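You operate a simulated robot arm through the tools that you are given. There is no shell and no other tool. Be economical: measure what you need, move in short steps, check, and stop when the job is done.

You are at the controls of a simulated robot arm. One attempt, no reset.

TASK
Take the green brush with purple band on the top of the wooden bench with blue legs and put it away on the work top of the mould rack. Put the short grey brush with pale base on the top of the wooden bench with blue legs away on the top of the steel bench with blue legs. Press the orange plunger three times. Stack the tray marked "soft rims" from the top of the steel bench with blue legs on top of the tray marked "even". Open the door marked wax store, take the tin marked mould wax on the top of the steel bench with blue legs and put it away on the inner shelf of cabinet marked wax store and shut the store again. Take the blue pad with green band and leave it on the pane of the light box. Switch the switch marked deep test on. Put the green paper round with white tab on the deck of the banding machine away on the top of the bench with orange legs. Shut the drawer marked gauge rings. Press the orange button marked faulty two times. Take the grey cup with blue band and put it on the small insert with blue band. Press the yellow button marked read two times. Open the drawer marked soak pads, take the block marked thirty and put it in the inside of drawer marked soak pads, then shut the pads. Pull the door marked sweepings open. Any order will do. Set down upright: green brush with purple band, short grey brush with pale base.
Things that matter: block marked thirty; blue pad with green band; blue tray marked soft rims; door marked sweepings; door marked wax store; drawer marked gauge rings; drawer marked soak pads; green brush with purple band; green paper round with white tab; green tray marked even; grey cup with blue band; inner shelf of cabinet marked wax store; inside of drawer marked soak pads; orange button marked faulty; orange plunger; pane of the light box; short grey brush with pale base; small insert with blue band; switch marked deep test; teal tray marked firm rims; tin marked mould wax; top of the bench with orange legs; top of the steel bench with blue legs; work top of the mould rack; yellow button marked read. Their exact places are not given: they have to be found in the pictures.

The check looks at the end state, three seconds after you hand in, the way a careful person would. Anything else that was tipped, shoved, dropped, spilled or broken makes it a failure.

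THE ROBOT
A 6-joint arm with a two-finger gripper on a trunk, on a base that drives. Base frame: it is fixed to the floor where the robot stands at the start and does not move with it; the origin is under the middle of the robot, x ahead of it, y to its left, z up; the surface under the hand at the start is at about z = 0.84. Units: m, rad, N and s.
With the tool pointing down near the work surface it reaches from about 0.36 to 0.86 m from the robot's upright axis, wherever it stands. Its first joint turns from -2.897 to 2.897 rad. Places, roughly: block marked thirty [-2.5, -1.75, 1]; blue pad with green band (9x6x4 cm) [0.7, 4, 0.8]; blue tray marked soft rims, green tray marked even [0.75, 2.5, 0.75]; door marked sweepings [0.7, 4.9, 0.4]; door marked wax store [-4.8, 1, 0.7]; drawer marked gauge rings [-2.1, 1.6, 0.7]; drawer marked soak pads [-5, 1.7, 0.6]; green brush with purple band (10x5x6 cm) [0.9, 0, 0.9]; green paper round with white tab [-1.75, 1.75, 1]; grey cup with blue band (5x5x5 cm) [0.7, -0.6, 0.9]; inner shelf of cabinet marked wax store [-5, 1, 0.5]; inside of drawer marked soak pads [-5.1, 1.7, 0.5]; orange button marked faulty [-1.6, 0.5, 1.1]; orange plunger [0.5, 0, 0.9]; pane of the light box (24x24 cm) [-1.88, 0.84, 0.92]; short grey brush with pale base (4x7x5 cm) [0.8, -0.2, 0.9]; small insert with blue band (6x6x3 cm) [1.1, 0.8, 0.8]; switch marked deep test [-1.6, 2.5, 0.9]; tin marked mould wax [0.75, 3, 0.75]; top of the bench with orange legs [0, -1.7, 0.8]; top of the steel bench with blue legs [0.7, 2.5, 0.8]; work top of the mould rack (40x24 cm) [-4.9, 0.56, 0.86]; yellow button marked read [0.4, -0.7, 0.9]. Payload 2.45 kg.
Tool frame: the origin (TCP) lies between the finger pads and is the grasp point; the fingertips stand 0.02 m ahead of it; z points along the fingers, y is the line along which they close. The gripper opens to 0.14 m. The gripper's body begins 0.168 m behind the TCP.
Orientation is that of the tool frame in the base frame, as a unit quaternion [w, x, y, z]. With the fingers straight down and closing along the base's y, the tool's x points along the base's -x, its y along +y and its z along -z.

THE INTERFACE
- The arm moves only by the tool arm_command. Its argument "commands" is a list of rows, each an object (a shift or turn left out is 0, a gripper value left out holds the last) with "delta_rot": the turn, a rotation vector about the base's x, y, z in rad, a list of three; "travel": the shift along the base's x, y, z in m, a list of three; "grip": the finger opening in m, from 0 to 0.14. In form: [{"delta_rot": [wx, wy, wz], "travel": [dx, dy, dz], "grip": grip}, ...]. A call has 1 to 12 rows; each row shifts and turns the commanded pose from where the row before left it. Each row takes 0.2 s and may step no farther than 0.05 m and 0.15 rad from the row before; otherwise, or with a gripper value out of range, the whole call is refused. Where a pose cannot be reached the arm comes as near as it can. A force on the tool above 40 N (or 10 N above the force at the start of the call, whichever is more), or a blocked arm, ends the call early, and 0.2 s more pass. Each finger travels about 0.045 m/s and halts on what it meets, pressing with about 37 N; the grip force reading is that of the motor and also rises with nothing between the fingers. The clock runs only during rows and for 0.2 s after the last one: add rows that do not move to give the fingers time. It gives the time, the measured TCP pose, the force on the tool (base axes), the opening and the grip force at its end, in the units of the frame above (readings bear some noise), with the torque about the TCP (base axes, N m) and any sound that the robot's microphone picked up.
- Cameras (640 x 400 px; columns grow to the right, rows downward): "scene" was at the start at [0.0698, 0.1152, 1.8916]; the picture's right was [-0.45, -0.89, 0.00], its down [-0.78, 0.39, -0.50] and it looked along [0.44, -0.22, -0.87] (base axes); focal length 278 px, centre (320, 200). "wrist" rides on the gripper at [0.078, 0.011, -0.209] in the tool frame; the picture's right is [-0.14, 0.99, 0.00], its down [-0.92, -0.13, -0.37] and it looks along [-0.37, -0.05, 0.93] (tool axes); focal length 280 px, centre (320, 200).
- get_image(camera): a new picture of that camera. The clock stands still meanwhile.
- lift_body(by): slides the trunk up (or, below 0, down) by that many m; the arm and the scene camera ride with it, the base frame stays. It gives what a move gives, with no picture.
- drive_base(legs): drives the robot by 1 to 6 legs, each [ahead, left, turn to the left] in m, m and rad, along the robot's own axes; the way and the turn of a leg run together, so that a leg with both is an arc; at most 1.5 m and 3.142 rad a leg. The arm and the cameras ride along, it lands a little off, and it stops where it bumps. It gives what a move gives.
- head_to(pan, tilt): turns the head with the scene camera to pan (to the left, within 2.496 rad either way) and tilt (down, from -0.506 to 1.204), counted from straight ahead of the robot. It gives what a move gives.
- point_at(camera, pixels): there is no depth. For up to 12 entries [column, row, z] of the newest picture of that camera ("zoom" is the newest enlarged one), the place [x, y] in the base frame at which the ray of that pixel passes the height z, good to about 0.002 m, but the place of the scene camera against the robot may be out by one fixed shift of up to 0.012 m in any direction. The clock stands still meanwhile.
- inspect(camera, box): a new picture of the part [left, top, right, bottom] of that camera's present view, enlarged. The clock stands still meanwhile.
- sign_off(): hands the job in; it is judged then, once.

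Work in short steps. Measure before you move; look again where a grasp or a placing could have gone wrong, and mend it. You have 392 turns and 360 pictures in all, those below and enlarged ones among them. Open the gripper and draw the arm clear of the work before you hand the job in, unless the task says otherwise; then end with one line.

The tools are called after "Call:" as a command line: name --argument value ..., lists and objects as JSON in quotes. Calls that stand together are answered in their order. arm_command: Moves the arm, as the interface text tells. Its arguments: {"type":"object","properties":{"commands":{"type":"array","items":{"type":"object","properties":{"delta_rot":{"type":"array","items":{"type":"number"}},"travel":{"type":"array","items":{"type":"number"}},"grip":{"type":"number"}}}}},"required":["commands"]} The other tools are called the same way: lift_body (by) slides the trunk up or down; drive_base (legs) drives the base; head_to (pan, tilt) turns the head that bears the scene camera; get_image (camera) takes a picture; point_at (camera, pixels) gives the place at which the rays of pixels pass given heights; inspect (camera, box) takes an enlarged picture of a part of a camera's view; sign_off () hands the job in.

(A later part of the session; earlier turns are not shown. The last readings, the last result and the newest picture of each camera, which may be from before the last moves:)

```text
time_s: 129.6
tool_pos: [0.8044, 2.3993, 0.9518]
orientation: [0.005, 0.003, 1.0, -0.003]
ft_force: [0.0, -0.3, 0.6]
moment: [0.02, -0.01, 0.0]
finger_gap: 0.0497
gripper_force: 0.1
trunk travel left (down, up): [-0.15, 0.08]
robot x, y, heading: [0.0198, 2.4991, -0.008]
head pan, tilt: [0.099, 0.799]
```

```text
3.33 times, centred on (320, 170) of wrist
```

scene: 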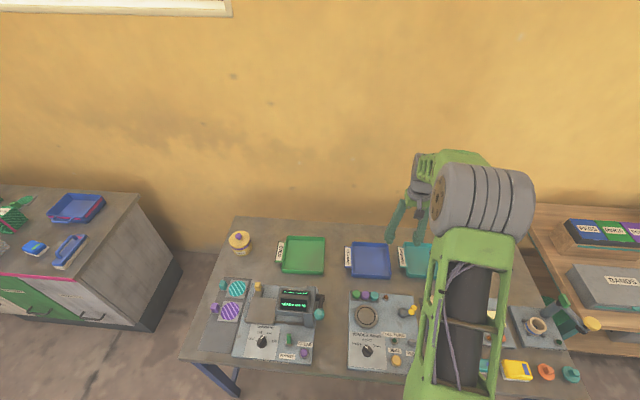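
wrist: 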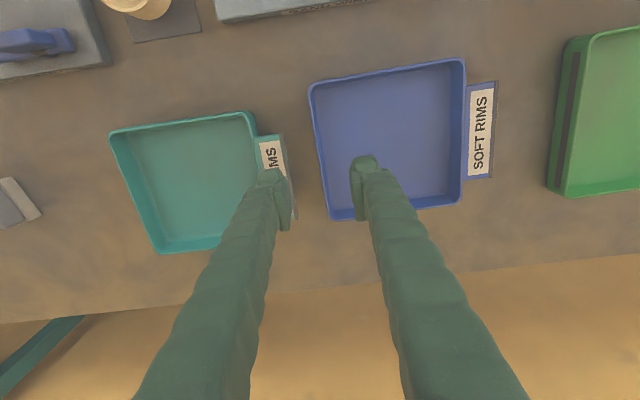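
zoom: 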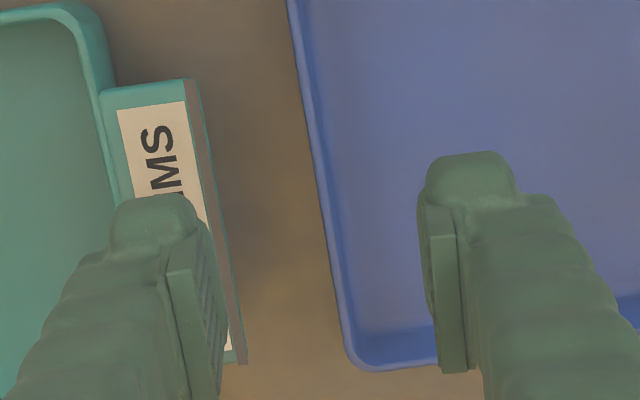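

Wall at y ≈ 2.402, the teal tray's tab edge at y ≈ 2.357, so I narrow to 0.036 and descend straddling the wall.

Call:
arm_command --commands '[{"travel": [0.001, 0.003, -0.04], "grip": 0.036}, {"travel": [0, 0, -0.04]}, {"travel": [0, 0, -0.025]}, {}]'

Call:
get_image --camera "wrist"

```text
time_s: 130.6
tool_pos: [0.8061, 2.4014, 0.8459]
orientation: [0.004, 0.004, 1.0, -0.003]
ft_force: [0.5, -0.4, 0.3]
moment: [0.0, 0.01, 0.02]
finger_gap: 0.0362
gripper_force: 0.0
trunk travel left (down, up): [-0.15, 0.08]
robot x, y, heading: [0.0176, 2.5028, -0.008]
head pan, tilt: [0.099, 0.799]
```

```text
292 pictures are left
```

wrist: 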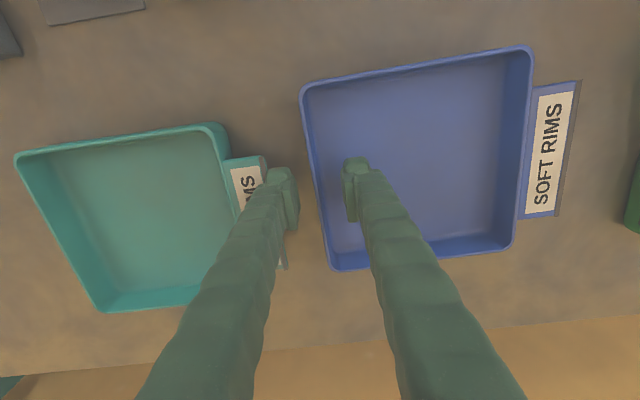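

Straddling properly. Descend 1.6 cm more and close on the wall.

Call:
arm_command --commands '[{"travel": [0, 0, -0.008]}, {"travel": [0, 0, -0.008]}, {"grip": 0.0}, {}, {}, {}]'

Call:
inspect --camera "wrist" --box '[240, 110, 400, 230]'

```text
time_s: 132.0
tool_pos: [0.8039, 2.4009, 0.8307]
orientation: [0.005, 0.003, 1.0, -0.003]
ft_force: [-0.8, -0.4, 0.3]
moment: [0.01, 0.1, 0.09]
finger_gap: 0.0058
gripper_force: 32.1
trunk travel left (down, up): [-0.15, 0.08]
robot x, y, heading: [0.0167, 2.4995, -0.011]
head pan, tilt: [0.099, 0.799]
```

```text
3.33 times, centred on (320, 170) of wrist
```

zoom: 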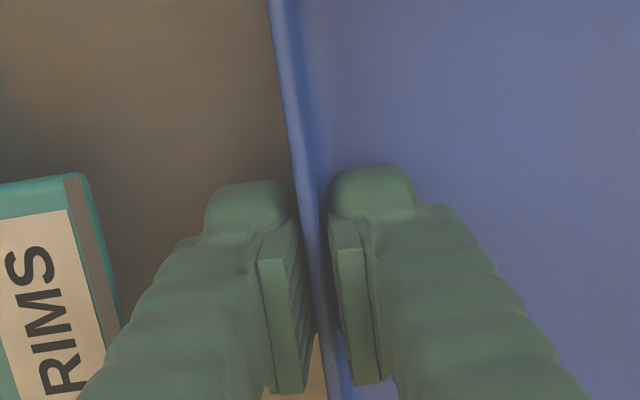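

Wall gripped (gap 5.8 mm). Lift a little and check for droop.

Call:
arm_command --commands '[{}, {"travel": [0, 0, 0.015]}, {"travel": [0, 0, 0.025]}, {}]'

Call:
get_image --camera "wrist"

Call:
get_image --camera "scene"

```text
time_s: 133.0
tool_pos: [0.805, 2.4016, 0.8697]
orientation: [0.004, 0.003, 1.0, -0.003]
ft_force: [0.1, 0.0, -2.9]
moment: [-0.14, 0.02, 0.0]
finger_gap: 0.0059
gripper_force: 32.0
trunk travel left (down, up): [-0.15, 0.08]
robot x, y, heading: [0.0193, 2.5017, -0.012]
head pan, tilt: [0.099, 0.799]
```

```text
290 pictures are left
```

wrist: 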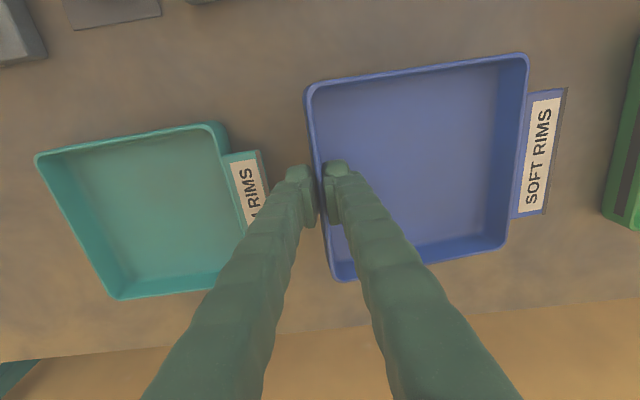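

```text
289 pictures are left
```

scene: 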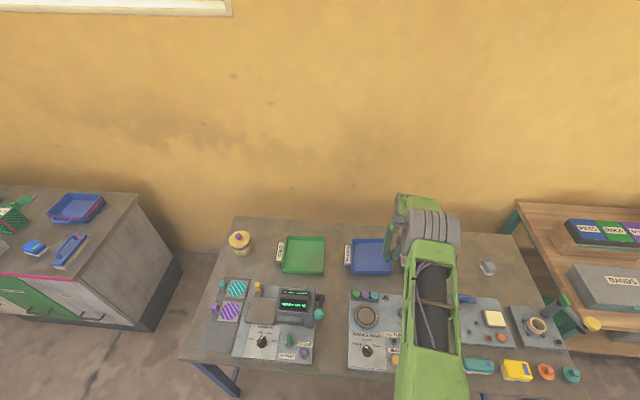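

Tray lifts level (about 3 N). Raise it and carry partway toward the green tray to measure that.

Call:
arm_command --commands '[{"travel": [0, 0, 0.05]}, {"travel": [0, 0, 0.05]}, {"travel": [0, 0, 0.04]}, {}]'

Call:
get_image --camera "wrist"

```text
time_s: 134.0
tool_pos: [0.8057, 2.401, 1.0107]
orientation: [0.004, 0.003, 1.0, -0.004]
ft_force: [0.6, 0.4, -1.1]
moment: [-0.17, -0.07, -0.01]
finger_gap: 0.0061
gripper_force: 32.4
trunk travel left (down, up): [-0.15, 0.08]
robot x, y, heading: [0.015, 2.5036, -0.011]
head pan, tilt: [0.099, 0.799]
```

```text
288 pictures are left
```

wrist: 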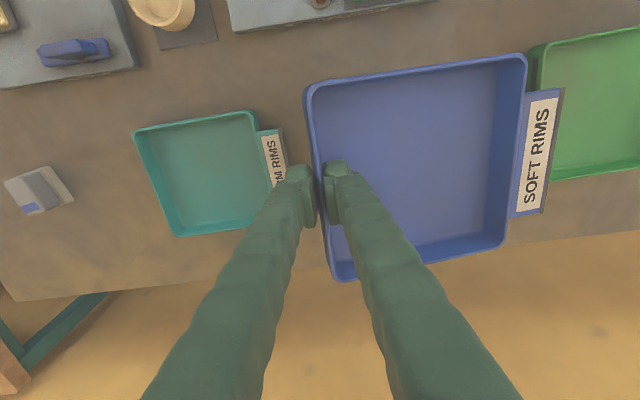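

Measure the green tray with the scene camera, enlarged.

Call:
inspect --camera "scene" --box '[265, 225, 335, 285]'

```text
6.67 times, centred on (300, 255) of scene
```

zoom: 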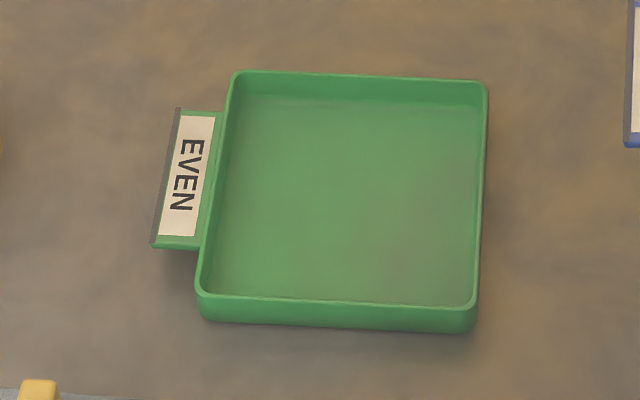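

Call:
point_at --camera "zoom" --pixels '[[232, 71, 0.83], [488, 82, 0.83], [477, 303, 0.83], [196, 292, 0.83], [203, 318, 0.8], [470, 330, 0.8], [242, 96, 0.805], [478, 105, 0.805], [470, 302, 0.805], [211, 290, 0.805], [178, 108, 0.82], [151, 245, 0.82]]'

```text
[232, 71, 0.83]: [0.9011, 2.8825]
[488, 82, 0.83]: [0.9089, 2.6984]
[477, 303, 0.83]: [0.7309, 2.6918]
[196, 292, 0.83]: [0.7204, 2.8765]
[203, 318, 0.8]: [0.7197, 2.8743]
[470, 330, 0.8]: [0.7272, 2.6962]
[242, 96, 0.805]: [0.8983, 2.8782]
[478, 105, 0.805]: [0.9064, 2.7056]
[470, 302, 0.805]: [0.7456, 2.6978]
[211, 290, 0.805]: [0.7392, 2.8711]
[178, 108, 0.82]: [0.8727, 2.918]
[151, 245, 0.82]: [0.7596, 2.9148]
```

Call:
point_at --camera "wrist" --pixels '[[305, 88, 1.01], [527, 56, 1.01], [505, 248, 1.01], [335, 282, 1.01], [305, 88, 1.02], [527, 56, 1.02], [565, 90, 1.0], [543, 212, 1.0], [530, 45, 0.83], [557, 182, 0.83]]'

Call:
inspect --camera "wrist" --box '[480, 40, 600, 260]'

```text
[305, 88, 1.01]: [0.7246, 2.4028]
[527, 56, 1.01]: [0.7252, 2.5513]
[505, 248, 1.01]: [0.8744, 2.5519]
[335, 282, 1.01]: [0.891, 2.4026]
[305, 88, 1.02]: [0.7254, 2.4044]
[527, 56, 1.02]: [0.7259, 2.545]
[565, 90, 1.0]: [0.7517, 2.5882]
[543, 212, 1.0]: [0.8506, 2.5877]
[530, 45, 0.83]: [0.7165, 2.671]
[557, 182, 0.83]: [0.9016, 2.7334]
```

```text
1.82 times, centred on (540, 150) of wrist
```

zoom: 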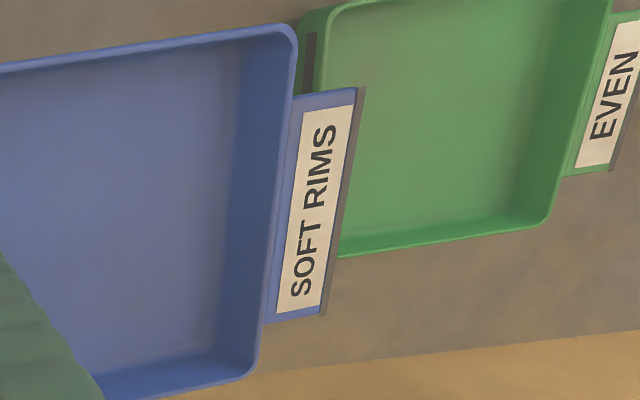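

The held tray sags ~8° at its +y side, which is workable. Green's outer size is ~18 cm versus blue 16.5 cm, so blue nests. Carry it over (y +0.30) and look.

Call:
arm_command --commands '[{"travel": [0, 0.05, 0]}, {"travel": [0, 0.05, 0]}, {"travel": [0, 0.05, 0]}, {"travel": [0, 0.05, 0]}, {"travel": [0, 0.05, 0]}, {"travel": [0, 0.05, 0]}, {"travel": [0, 0, -0.03]}, {}]'

Call:
get_image --camera "wrist"

Call:
inspect --camera "scene" --box '[240, 210, 370, 300]'

```text
time_s: 135.8
tool_pos: [0.8047, 2.7047, 0.9812]
orientation: [0.004, 0.003, 1.0, -0.004]
ft_force: [0.0, -0.5, -1.9]
moment: [-0.2, -0.01, 0.01]
finger_gap: 0.0061
gripper_force: 32.9
trunk travel left (down, up): [-0.15, 0.08]
robot x, y, heading: [0.0163, 2.5003, -0.01]
head pan, tilt: [0.099, 0.799]
```

```text
285 pictures are left
```

wrist: 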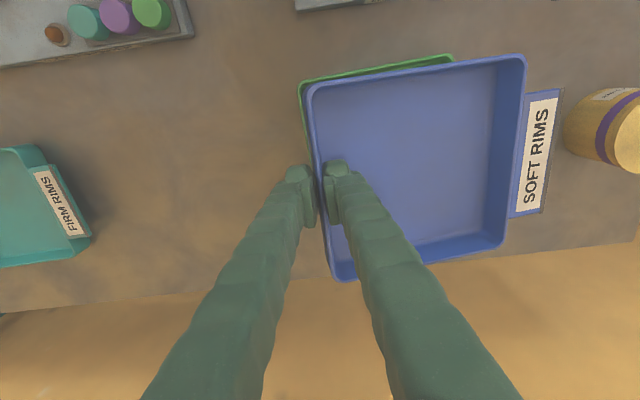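

```text
4.44 times, centred on (305, 255) of scene
```

zoom: 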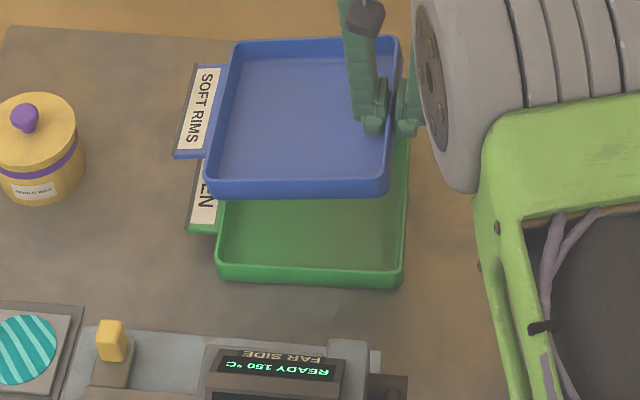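

Call:
point_at --camera "wrist" --pixels '[[300, 85, 0.83], [452, 57, 0.83], [302, 110, 0.83], [305, 130, 0.83], [308, 88, 0.98], [338, 282, 0.98], [525, 57, 0.955], [503, 248, 0.955]]'

Call:
inspect --camera "wrist" --box '[280, 40, 480, 165]'

```text
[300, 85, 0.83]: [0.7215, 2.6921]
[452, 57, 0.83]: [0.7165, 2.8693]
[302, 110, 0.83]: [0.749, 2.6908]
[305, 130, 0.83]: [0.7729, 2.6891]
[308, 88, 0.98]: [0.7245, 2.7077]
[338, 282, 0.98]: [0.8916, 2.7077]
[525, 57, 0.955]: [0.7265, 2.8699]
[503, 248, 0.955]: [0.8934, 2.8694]
```

```text
3.20 times, centred on (380, 102) of wrist
```

zoom: 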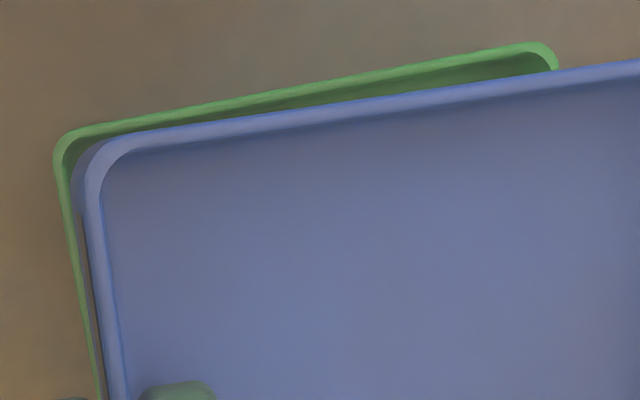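

Blue's centre must shift about (+0.005, -0.007) and turn +0.035 rad to match the green tray. Apply and lower to just above.

Call:
arm_command --commands '[{"travel": [0.005, -0.007, -0.03], "delta_rot": [0, 0, 0.035]}, {"travel": [0, 0, -0.04]}, {"travel": [0, 0, -0.01]}, {}]'

Call:
get_image --camera "wrist"

Call:
inspect --camera "scene" --box '[250, 215, 350, 295]'

```text
time_s: 136.8
tool_pos: [0.8101, 2.695, 0.9013]
orientation: [0.005, -0.015, 1.0, -0.004]
ft_force: [-0.3, 0.0, -1.4]
moment: [-0.18, 0.02, 0.05]
finger_gap: 0.0059
gripper_force: 32.3
trunk travel left (down, up): [-0.15, 0.08]
robot x, y, heading: [0.0139, 2.5001, -0.008]
head pan, tilt: [0.099, 0.799]
```

```text
282 pictures are left
```

wrist: 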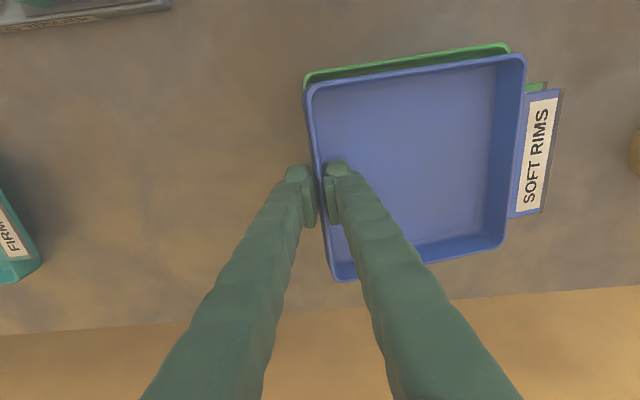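

```text
5.00 times, centred on (300, 255) of scene
```

zoom: 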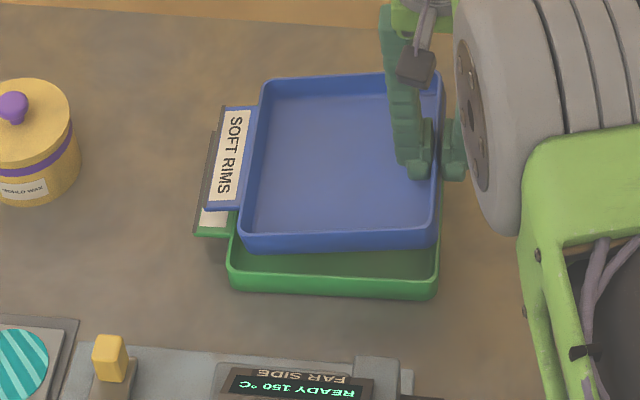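

Call:
point_at --camera "wrist" --pixels '[[305, 76, 0.83], [511, 47, 0.83], [308, 88, 0.9], [338, 282, 0.9], [525, 57, 0.877], [503, 248, 0.877], [545, 85, 0.82]]'

Call:
inspect --camera "wrist" --box '[280, 30, 560, 170]'

```text
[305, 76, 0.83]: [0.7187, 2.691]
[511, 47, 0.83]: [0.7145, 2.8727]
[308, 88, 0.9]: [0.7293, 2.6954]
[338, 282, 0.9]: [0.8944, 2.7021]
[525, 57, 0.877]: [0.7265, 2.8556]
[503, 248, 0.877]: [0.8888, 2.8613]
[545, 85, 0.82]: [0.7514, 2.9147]
```

```text
2.29 times, centred on (420, 100) of wrist
```

zoom: 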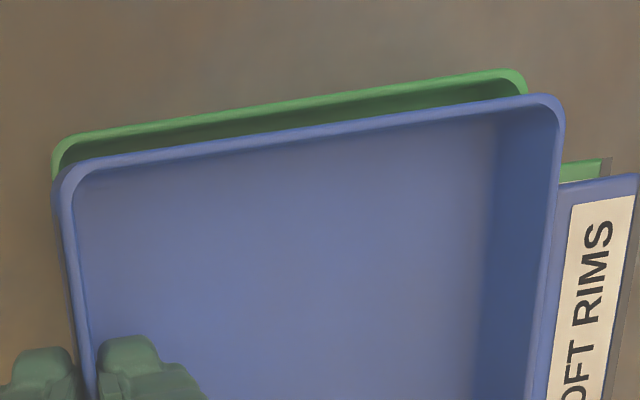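

Blue is nearly concentric; shift (-0.002, +0.003) and lower in steps until the finger is close to green's rim.

Call:
arm_command --commands '[{"travel": [-0.002, 0.003, 0]}, {"travel": [0, 0, -0.012]}, {"travel": [0, 0, -0.01]}, {"travel": [0, 0, -0.008]}, {}]'

Call:
inspect --camera "wrist" --box '[280, 30, 560, 290]'

Call:
inspect --camera "scene" --box '[250, 215, 350, 295]'

```text
time_s: 138.0
tool_pos: [0.8079, 2.6984, 0.8701]
orientation: [0.005, -0.015, 1.0, -0.004]
ft_force: [0.5, 0.4, -2.1]
moment: [-0.13, 0.01, 0.03]
finger_gap: 0.006
gripper_force: 32.9
trunk travel left (down, up): [-0.15, 0.08]
robot x, y, heading: [0.0169, 2.5019, -0.004]
head pan, tilt: [0.099, 0.799]
```

```text
1.54 times, centred on (420, 160) of wrist
```

zoom: 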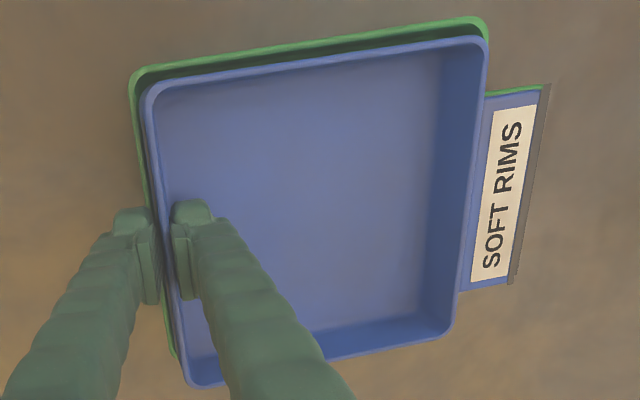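

```text
5.00 times, centred on (300, 255) of scene
```

zoom: 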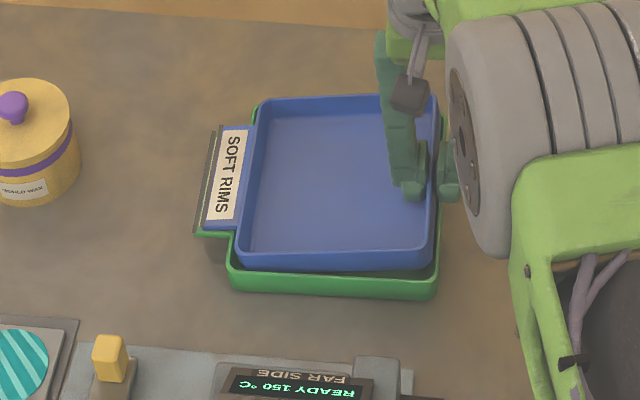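

It is entering the green tray. Lower further in small steps.

Call:
arm_command --commands '[{"travel": [0, 0, -0.005]}, {"travel": [0, 0, -0.005]}, {"travel": [0, 0, -0.004]}, {}]'

Call:
inspect --camera "wrist" --box '[280, 30, 560, 290]'

Call:
inspect --camera "scene" --box '[250, 215, 350, 295]'

```text
time_s: 139.0
tool_pos: [0.8077, 2.6987, 0.8577]
orientation: [0.005, -0.015, 1.0, -0.003]
ft_force: [-0.2, 0.0, -1.9]
moment: [-0.05, 0.03, -0.04]
finger_gap: 0.006
gripper_force: 32.0
trunk travel left (down, up): [-0.15, 0.08]
robot x, y, heading: [0.0156, 2.5031, -0.013]
head pan, tilt: [0.099, 0.799]
```

```text
1.54 times, centred on (420, 160) of wrist
```

zoom: 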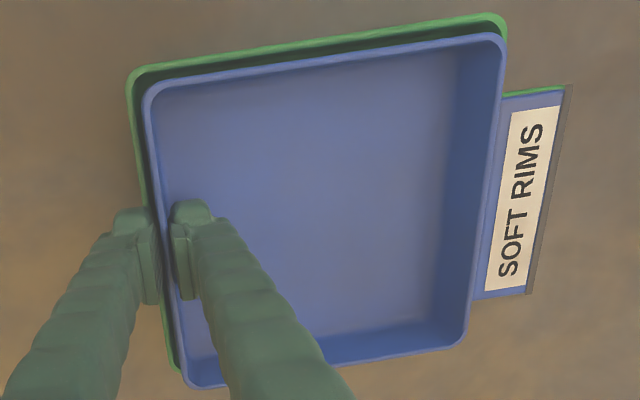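

```text
5.00 times, centred on (300, 255) of scene
```

zoom: 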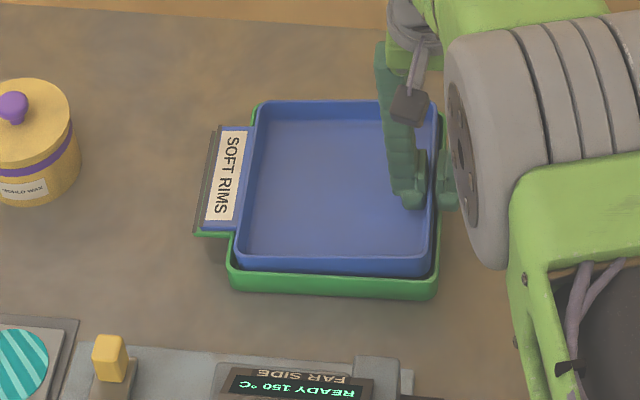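

Force is still just the weight. Lower slightly more until the outer finger nears green's rim, then release.

Call:
arm_command --commands '[{"travel": [0, 0, -0.004]}, {"travel": [0, 0, -0.003]}, {}]'

Call:
inspect --camera "wrist" --box '[280, 30, 560, 290]'

```text
time_s: 139.8
tool_pos: [0.8063, 2.6998, 0.8533]
orientation: [0.006, -0.014, 1.0, -0.002]
ft_force: [-5.4, -1.5, 22.6]
moment: [-0.3, 0.29, 0.0]
finger_gap: 0.0061
gripper_force: 31.7
trunk travel left (down, up): [-0.15, 0.08]
robot x, y, heading: [0.0188, 2.4967, -0.011]
head pan, tilt: [0.099, 0.799]
```

```text
1.54 times, centred on (420, 160) of wrist
```

zoom: 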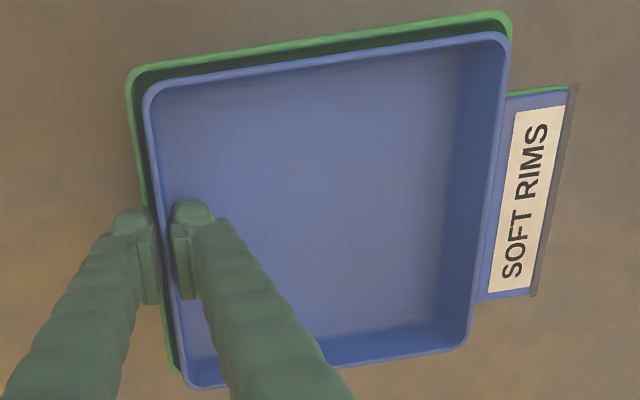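

Call:
point_at --camera "zoom" --pixels '[[320, 43, 0.83], [320, 60, 0.853], [330, 372, 0.853], [128, 80, 0.83], [143, 95, 0.853], [511, 30, 0.83], [511, 45, 0.85], [170, 360, 0.83]]'

```text
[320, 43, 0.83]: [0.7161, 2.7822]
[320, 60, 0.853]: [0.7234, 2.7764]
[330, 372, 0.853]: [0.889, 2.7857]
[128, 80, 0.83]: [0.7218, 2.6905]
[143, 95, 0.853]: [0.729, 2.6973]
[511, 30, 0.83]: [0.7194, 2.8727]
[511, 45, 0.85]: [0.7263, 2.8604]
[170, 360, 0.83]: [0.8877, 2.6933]
```

Well centred; the outer finger now rests on green's rim. Unload 2 mm and release, then rise.

Call:
arm_command --commands '[{"travel": [0, 0, 0.003]}, {"grip": 0.03}, {}, {"travel": [0, 0, 0.03]}, {"travel": [0, 0, 0.05]}, {"travel": [0, 0, 0.05]}, {}]'

Call:
get_image --camera "wrist"

Call:
inspect --camera "scene" --box '[250, 215, 350, 295]'

```text
time_s: 141.4
tool_pos: [0.8063, 2.6981, 0.9821]
orientation: [0.005, -0.015, 1.0, -0.003]
ft_force: [-0.1, 0.3, 0.0]
moment: [0.01, -0.02, 0.03]
finger_gap: 0.0299
gripper_force: 0.1
trunk travel left (down, up): [-0.15, 0.08]
robot x, y, heading: [0.0142, 2.4989, -0.011]
head pan, tilt: [0.099, 0.799]
```

```text
274 pictures are left
```

wrist: 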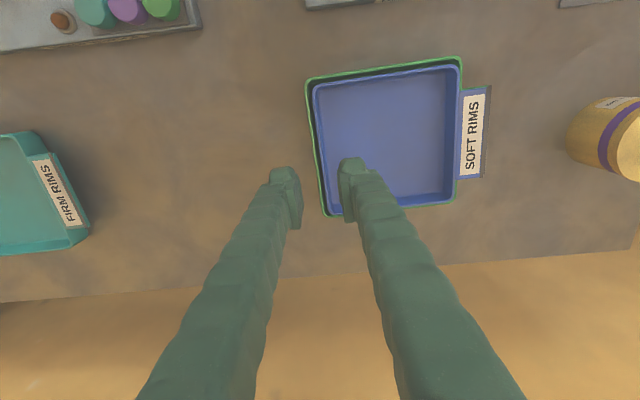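

```text
5.00 times, centred on (300, 255) of scene
```

zoom: 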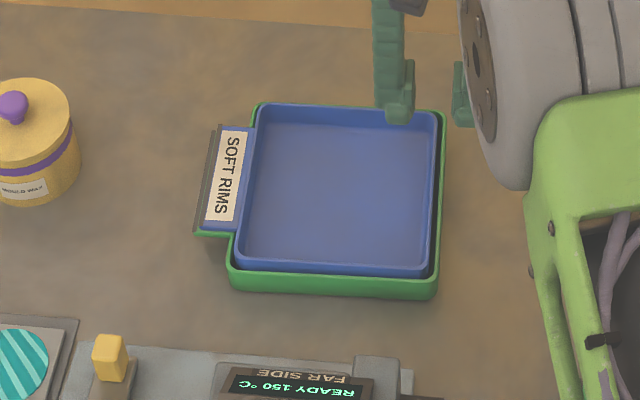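

The blue tray sits nested and level on EVEN. Retract and drive left toward the cabinet with the pad and the sweepings door.

Call:
arm_command --commands '[{"travel": [-0.04, 0, 0.03], "grip": 0.0}, {"travel": [-0.04, 0, 0.03], "delta_rot": [0, 0, -0.035]}, {"travel": [-0.04, 0, 0.03]}, {"travel": [-0.045, 0, 0.01]}, {"travel": [-0.05, 0, 0]}, {"travel": [-0.05, 0, 0]}, {"travel": [-0.05, 0, 0]}]'

Call:
drive_base --legs '[[-0.2, 0.3, 0.01], [0, 1.1, 0]]'

Call:
head_to --pan 0.2 --tilt 0.75

Call:
get_image --camera "scene"

```text
time_s: 143.0
tool_pos: [0.4912, 2.6978, 1.0834]
orientation: [0.005, 0.003, 1.0, -0.003]
ft_force: [-0.5, -0.1, 1.0]
moment: [-0.01, -0.05, 0.0]
finger_gap: 0.0001
gripper_force: 29.4
trunk travel left (down, up): [-0.15, 0.08]
robot x, y, heading: [0.0175, 2.501, -0.011]
head pan, tilt: [0.099, 0.799]
```

```text
time_s: 155.9
tool_pos: [0.2811, 4.1194, 1.0823]
orientation: [0.004, -0.009, 1.0, -0.004]
ft_force: [-1.3, 0.5, 0.4]
moment: [0.03, -0.01, 0.01]
finger_gap: 0.0
gripper_force: 29.2
trunk travel left (down, up): [-0.15, 0.08]
robot x, y, heading: [-0.1869, 3.908, 0.008]
head pan, tilt: [0.099, 0.799]
```

```text
time_s: 156.5
tool_pos: [0.2823, 4.1191, 1.0833]
orientation: [0.005, -0.008, 1.0, -0.004]
ft_force: [0.0, 0.0, 0.1]
moment: [0.03, 0.02, 0.02]
finger_gap: 0.0
gripper_force: 29.0
trunk travel left (down, up): [-0.15, 0.08]
robot x, y, heading: [-0.1902, 3.9105, 0.015]
head pan, tilt: [0.201, 0.75]
```

```text
272 pictures are left
```

scene: 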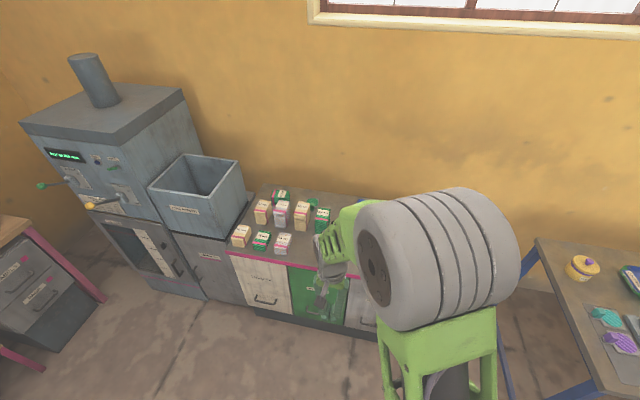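

Call:
inspect --camera "scene" --box '[80, 150, 380, 340]'

Call:
get_image --camera "wrist"

```text
2.11 times, centred on (230, 245) of scene
```

zoom: 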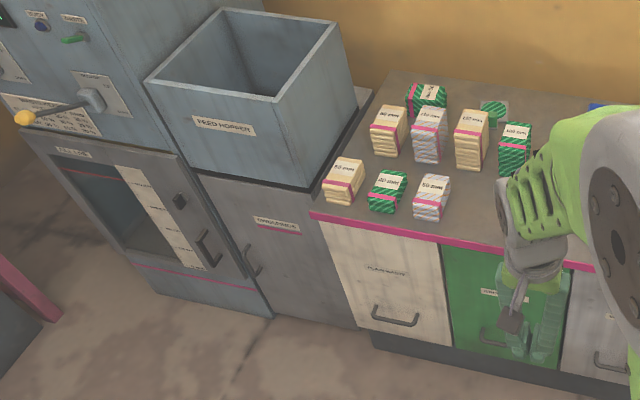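

```text
270 pictures are left
```

wrist: 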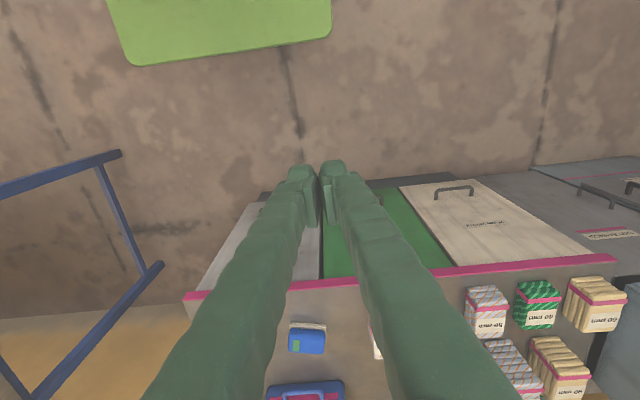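

The grey door beneath FEED HOPPER seems to be the one. Enlarge its label and locate front plane and handle.

Call:
inspect --camera "scene" --box '[170, 225, 260, 310]'

Call:
point_at --camera "scene" --pixels '[[229, 252, 0.8], [350, 272, 0.8], [208, 299, 0.05], [260, 312, 0.05], [199, 268, 0.5], [170, 233, 0.75], [125, 285, 0.05]]'

```text
4.71 times, centred on (215, 268) of scene
```

zoom: 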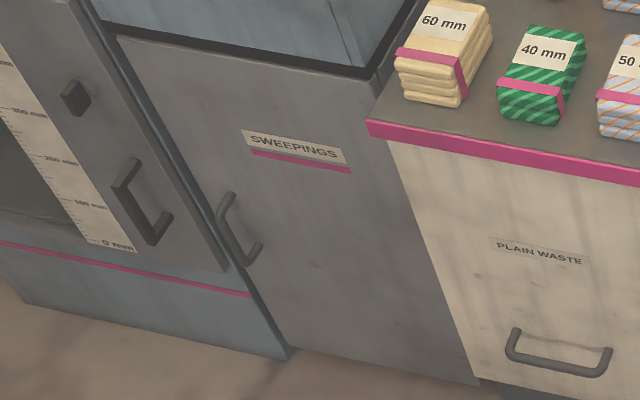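

```text
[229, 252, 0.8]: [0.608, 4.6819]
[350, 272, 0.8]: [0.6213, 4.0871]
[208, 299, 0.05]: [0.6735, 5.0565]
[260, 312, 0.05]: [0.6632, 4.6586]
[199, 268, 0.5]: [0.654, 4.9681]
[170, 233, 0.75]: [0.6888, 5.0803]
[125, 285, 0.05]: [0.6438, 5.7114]
```

Label reads SWEEPINGS; door plane x ≈ 0.67, y from 4.66 to 5.07, handle at the left edge so the hinge is at the right. Look left for free floor before moving.

Call:
head_to --pan 0.9 --tilt 0.75

Call:
get_image --camera "scene"

```text
time_s: 157.6
tool_pos: [0.2816, 4.1186, 1.0824]
orientation: [0.004, -0.008, 1.0, -0.004]
ft_force: [-0.5, 0.6, -0.7]
moment: [-0.01, -0.03, 0.01]
finger_gap: 0.0001
gripper_force: 29.9
trunk travel left (down, up): [-0.15, 0.08]
robot x, y, heading: [-0.1942, 3.9089, 0.011]
head pan, tilt: [0.901, 0.75]
```

```text
268 pictures are left
```

scene: 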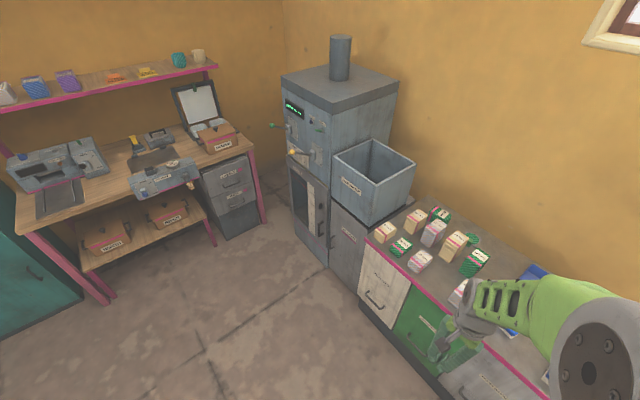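

Floor is free. Drive to y ≈ 4.75, and look at the door.

Call:
drive_base --legs '[[0.02, 0.85, -0.01]]'

Call:
head_to --pan 0.1 --tilt 0.95

Call:
get_image --camera "scene"

Call:
get_image --camera "wrist"

```text
time_s: 165.5
tool_pos: [0.2897, 4.9732, 1.0826]
orientation: [0.004, -0.01, 1.0, -0.004]
ft_force: [0.3, 0.3, 0.1]
moment: [-0.03, 0.0, 0.0]
finger_gap: 0.0
gripper_force: 29.0
trunk travel left (down, up): [-0.15, 0.08]
robot x, y, heading: [-0.1813, 4.7623, 0.013]
head pan, tilt: [0.901, 0.75]
```

```text
time_s: 166.6
tool_pos: [0.2905, 4.9744, 1.082]
orientation: [0.005, -0.01, 1.0, -0.004]
ft_force: [-0.3, -0.3, -0.7]
moment: [-0.01, -0.01, 0.03]
finger_gap: 0.0
gripper_force: 29.3
trunk travel left (down, up): [-0.15, 0.08]
robot x, y, heading: [-0.1821, 4.7646, 0.019]
head pan, tilt: [0.099, 0.949]
```

```text
267 pictures are left
```

scene: 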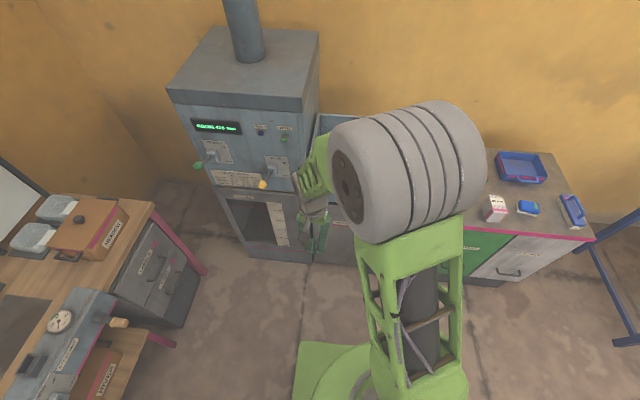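

```text
266 pictures are left
```

wrist: 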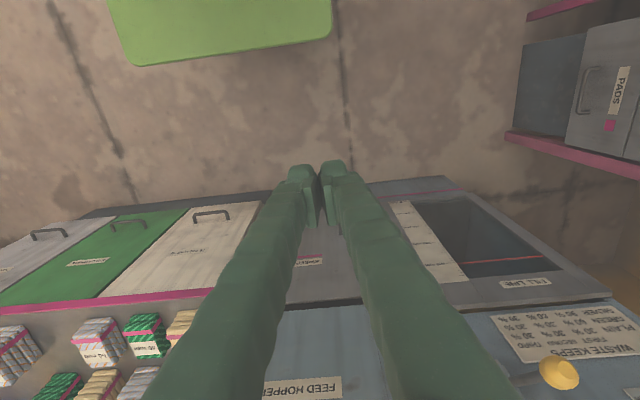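

Lower the trunk and tilt the tool forward about 0.9 rad so it can face the door handle.

Call:
lift_body --by -0.15

Call:
arm_command --commands '[{"delta_rot": [0, -0.15, 0], "travel": [0.02, 0, -0.03]}, {"delta_rot": [0, -0.15, 0], "travel": [0.02, 0, -0.03]}, {"delta_rot": [0, -0.15, 0], "travel": [0.02, 0, -0.03]}, {"delta_rot": [0, -0.15, 0], "travel": [0.02, 0, -0.03]}, {"delta_rot": [0, -0.15, 0], "travel": [0, 0, -0.04]}, {"delta_rot": [0, -0.15, 0], "travel": [0, 0, -0.04]}, {"delta_rot": [0, -0.15, 0], "travel": [0, 0, -0.04]}, {}]'

Call:
get_image --camera "wrist"

```text
time_s: 168.4
tool_pos: [0.2906, 4.9738, 0.934]
orientation: [0.005, -0.01, 1.0, -0.004]
ft_force: [-0.2, 0.1, -0.5]
moment: [0.01, 0.02, 0.0]
finger_gap: 0.0
gripper_force: 28.8
trunk travel left (down, up): [0.0, 0.23]
robot x, y, heading: [-0.1809, 4.7663, 0.013]
head pan, tilt: [0.099, 0.949]
```

```text
time_s: 170.2
tool_pos: [0.4391, 5.0276, 0.77]
orientation: [0.451, -0.002, 0.89, -0.068]
ft_force: [-0.9, 0.6, 0.7]
moment: [-0.06, 0.0, 0.0]
finger_gap: 0.0
gripper_force: 29.1
out of reach, approached as far as the arm can: row 2, 3, 5, 6, 7
trunk travel left (down, up): [0.0, 0.23]
robot x, y, heading: [-0.1824, 4.7635, 0.008]
head pan, tilt: [0.099, 0.949]
```

```text
265 pictures are left
```

wrist: 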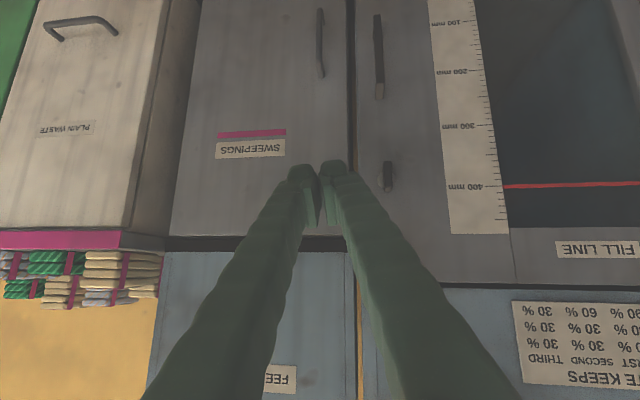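

The handle bar shows at (318,10)–(323,78), upside down in this view. Find where its rays meet the door plane.

Call:
point_at --camera "wrist" --pixels '[[318, 10, 0.35], [318, 10, 0.4], [318, 10, 0.45], [323, 78, 0.45], [323, 78, 0.5], [323, 78, 0.55], [350, 20, 0.4], [175, 230, 0.7], [350, 240, 0.74]]'

```text
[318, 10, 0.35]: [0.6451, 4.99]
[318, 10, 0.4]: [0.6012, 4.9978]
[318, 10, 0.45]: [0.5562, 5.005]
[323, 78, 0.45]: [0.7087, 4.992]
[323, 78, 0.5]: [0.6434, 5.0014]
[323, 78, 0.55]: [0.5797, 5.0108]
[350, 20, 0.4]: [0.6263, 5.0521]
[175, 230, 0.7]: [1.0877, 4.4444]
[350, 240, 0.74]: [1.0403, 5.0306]
```

The bar lies about x ≈ 0.635, y ≈ 4.995, z 0.36–0.50. Move forward and down with the tilt toward a reachable pre-grasp.

Call:
arm_command --commands '[{"travel": [0.04, 0, -0.02], "grip": 0.06}, {"travel": [0.04, 0, -0.02]}, {"travel": [0.03, 0, -0.03]}, {"travel": [0, 0, -0.04]}, {}]'

Call:
get_image --camera "wrist"

```text
time_s: 171.4
tool_pos: [0.5471, 5.03, 0.6607]
orientation: [0.457, 0.001, 0.888, -0.052]
ft_force: [0.2, -0.1, -0.8]
moment: [-0.01, 0.03, 0.0]
finger_gap: 0.0601
gripper_force: 0.0
trunk travel left (down, up): [0.0, 0.23]
robot x, y, heading: [-0.1818, 4.7621, 0.017]
head pan, tilt: [0.099, 0.949]
```

```text
264 pictures are left
```

wrist: 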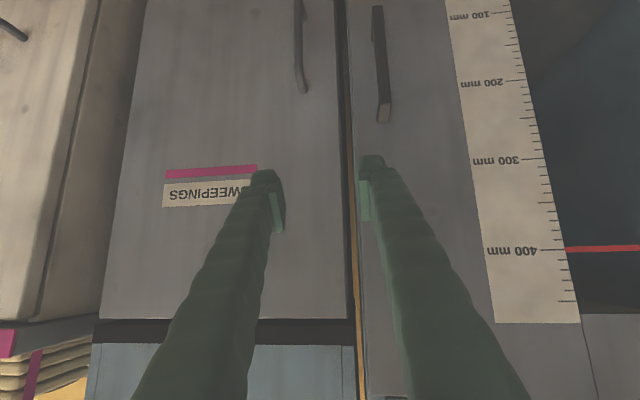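

Move to y 4.995 and down toward z ≈ 0.47, staying short of the door, then check.

Call:
arm_command --commands '[{"travel": [-0.02, -0.017, -0.04]}, {"travel": [-0.02, -0.017, -0.04]}, {"travel": [0, 0, -0.04]}, {"travel": [0, 0, -0.04]}, {"travel": [0, 0, -0.03]}, {}]'

Call:
get_image --camera "wrist"

```text
time_s: 172.8
tool_pos: [0.5188, 5.002, 0.4692]
orientation: [0.457, 0.0, 0.888, -0.051]
ft_force: [-0.8, 0.0, -0.9]
moment: [0.0, -0.03, -0.02]
finger_gap: 0.06
gripper_force: 0.1
out of reach, approached as far as the arm can: row 2
trunk travel left (down, up): [0.0, 0.23]
robot x, y, heading: [-0.1821, 4.7673, 0.018]
head pan, tilt: [0.099, 0.949]
```

```text
263 pictures are left
```

wrist: 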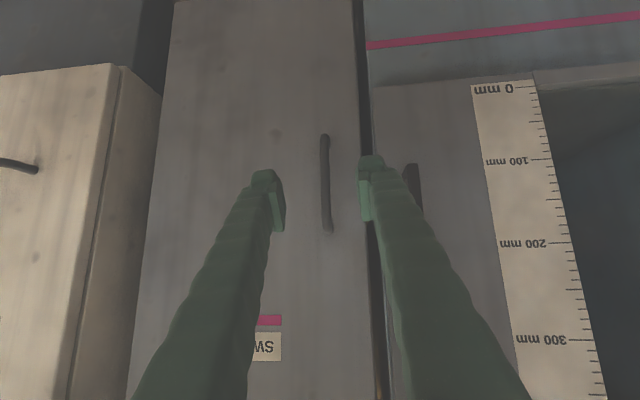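

The bar is between the fingers (col 325). Narrow slightly and advance 8 cm.

Call:
arm_command --commands '[{"travel": [0.03, 0, 0], "grip": 0.048}, {"travel": [0.03, 0, 0]}, {"travel": [0.02, 0, 0]}, {}]'

Call:
get_image --camera "wrist"

```text
time_s: 173.8
tool_pos: [0.5985, 5.0002, 0.4679]
orientation: [0.456, 0.001, 0.888, -0.052]
ft_force: [0.3, -0.1, 0.2]
moment: [-0.01, 0.0, 0.0]
finger_gap: 0.0481
gripper_force: 0.1
trunk travel left (down, up): [0.0, 0.23]
robot x, y, heading: [-0.1804, 4.7664, 0.017]
head pan, tilt: [0.099, 0.949]
```

```text
262 pictures are left
```

wrist: 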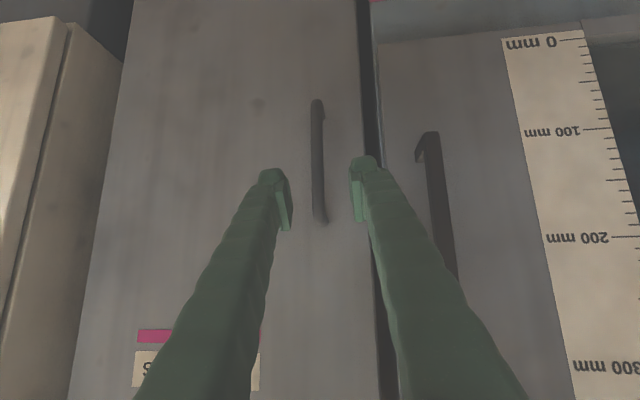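

Bar well between the fingers. Advance 3 cm and lower 3 cm to reach its middle.

Call:
arm_command --commands '[{"travel": [0.012, 0, -0.015]}, {"travel": [0.012, 0, -0.015]}, {"travel": [0.01, 0, -0.005]}, {}]'

Call:
get_image --camera "wrist"

```text
time_s: 174.8
tool_pos: [0.6279, 4.9985, 0.4426]
orientation: [0.457, 0.001, 0.888, -0.051]
ft_force: [0.0, 1.1, 0.1]
moment: [-0.02, -0.03, -0.02]
finger_gap: 0.0479
gripper_force: 0.1
out of reach, approached as far as the arm can: row 2, 3
trunk travel left (down, up): [0.0, 0.23]
robot x, y, heading: [-0.1829, 4.7643, 0.015]
head pan, tilt: [0.099, 0.949]
```

```text
261 pictures are left
```

wrist: 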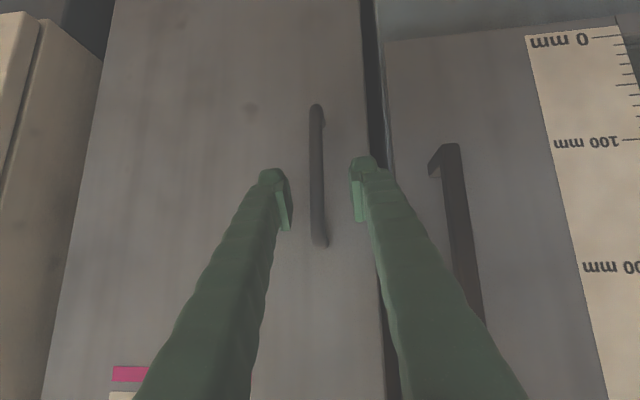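

Close the fingers to see if the bar is within reach.

Call:
arm_command --commands '[{"grip": 0.0}, {}, {}, {}]'

Call:
inspect --camera "wrist" --box '[230, 80, 420, 260]'

```text
time_s: 175.8
tool_pos: [0.6283, 4.9957, 0.4439]
orientation: [0.456, 0.003, 0.888, -0.052]
ft_force: [-0.1, -14.7, 2.6]
moment: [0.31, -0.14, -0.18]
finger_gap: 0.0114
gripper_force: 38.5
trunk travel left (down, up): [0.0, 0.23]
robot x, y, heading: [-0.1802, 4.7671, 0.015]
head pan, tilt: [0.099, 0.949]
```

```text
2.22 times, centred on (325, 170) of wrist
```

zoom: 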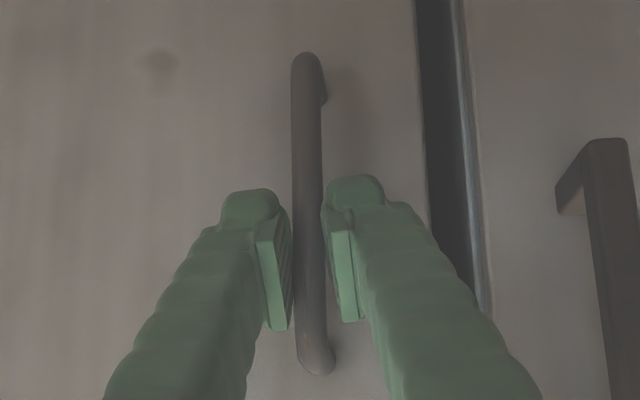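

The bar is gripped (gap 11 mm). I'll swing the whole robot about the door's hinge (robot-frame (0.85,-0.12)) so the door opens without twisting the grip; small arc first.

Call:
drive_base --legs '[[-0.014, -0.102, 0.12]]'

Call:
get_image --camera "wrist"

```text
time_s: 177.3
tool_pos: [0.5893, 4.9865, 0.4429]
orientation: [0.459, -0.05, 0.886, -0.024]
ft_force: [10.3, -35.2, 1.7]
moment: [0.24, 0.35, -0.29]
finger_gap: 0.011
gripper_force: 38.1
trunk travel left (down, up): [0.0, 0.23]
robot x, y, heading: [-0.1888, 4.6626, 0.134]
head pan, tilt: [0.099, 0.949]
```

```text
259 pictures are left
```

wrist: 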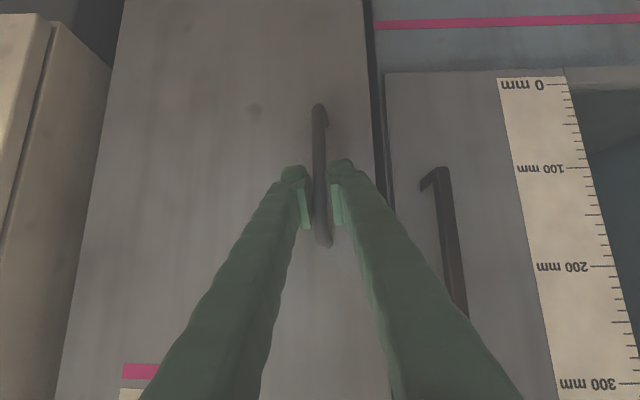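

The door opened ~0.12 rad; a side force of 35 N built up, so relieve it by shifting the hand -y a bit.

Call:
arm_command --commands '[{"travel": [-0.002, -0.006, 0]}, {}]'

```text
time_s: 177.9
tool_pos: [0.5865, 4.9844, 0.4428]
orientation: [0.458, -0.053, 0.887, -0.025]
ft_force: [-7.9, 24.7, -0.9]
moment: [0.51, 0.14, 0.22]
finger_gap: 0.0112
gripper_force: 38.5
trunk travel left (down, up): [0.0, 0.23]
robot x, y, heading: [-0.1905, 4.6617, 0.134]
head pan, tilt: [0.099, 0.949]
```

Call:
arm_command --commands '[{"travel": [0.001, 0.0025, 0]}, {}]'

Call:
drive_base --legs '[[-0.0175, -0.129, 0.15]]'

```text
time_s: 178.5
tool_pos: [0.5871, 4.9857, 0.4423]
orientation: [0.458, -0.052, 0.887, -0.025]
ft_force: [-10.1, 30.5, -3.1]
moment: [0.47, 0.45, 0.28]
finger_gap: 0.0111
gripper_force: 38.0
trunk travel left (down, up): [0.0, 0.23]
robot x, y, heading: [-0.1891, 4.6601, 0.134]
head pan, tilt: [0.099, 0.949]
```

```text
time_s: 180.3
tool_pos: [0.5405, 4.9657, 0.4443]
orientation: [0.46, -0.115, 0.88, 0.008]
ft_force: [-0.5, 1.0, -0.8]
moment: [0.42, 0.19, 0.0]
finger_gap: 0.011
gripper_force: 38.1
trunk travel left (down, up): [0.0, 0.23]
robot x, y, heading: [-0.1788, 4.5292, 0.282]
head pan, tilt: [0.099, 0.949]
```

Force is near zero. Continue the arc.

Call:
drive_base --legs '[[-0.0175, -0.132, 0.15]]'

Call:
drive_base --legs '[[-0.0175, -0.132, 0.15]]'

```text
time_s: 182.1
tool_pos: [0.4978, 4.9358, 0.4431]
orientation: [0.458, -0.179, 0.87, 0.042]
ft_force: [21.3, -25.9, 0.5]
moment: [0.25, 0.13, -0.25]
finger_gap: 0.0114
gripper_force: 38.0
trunk travel left (down, up): [0.0, 0.23]
robot x, y, heading: [-0.1448, 4.3986, 0.437]
head pan, tilt: [0.099, 0.949]
```

```text
time_s: 183.7
tool_pos: [0.4683, 4.9058, 0.4442]
orientation: [0.456, -0.231, 0.857, 0.069]
ft_force: [-0.5, 0.0, -0.4]
moment: [0.5, -0.02, 0.01]
finger_gap: 0.0114
gripper_force: 38.2
trunk travel left (down, up): [0.0, 0.23]
robot x, y, heading: [-0.1086, 4.2944, 0.566]
head pan, tilt: [0.099, 0.949]
stopped in leg 1: the force on the tool passed its limit at 45 N (the readings are from after the stop); the commanded pose is now the measured one
```

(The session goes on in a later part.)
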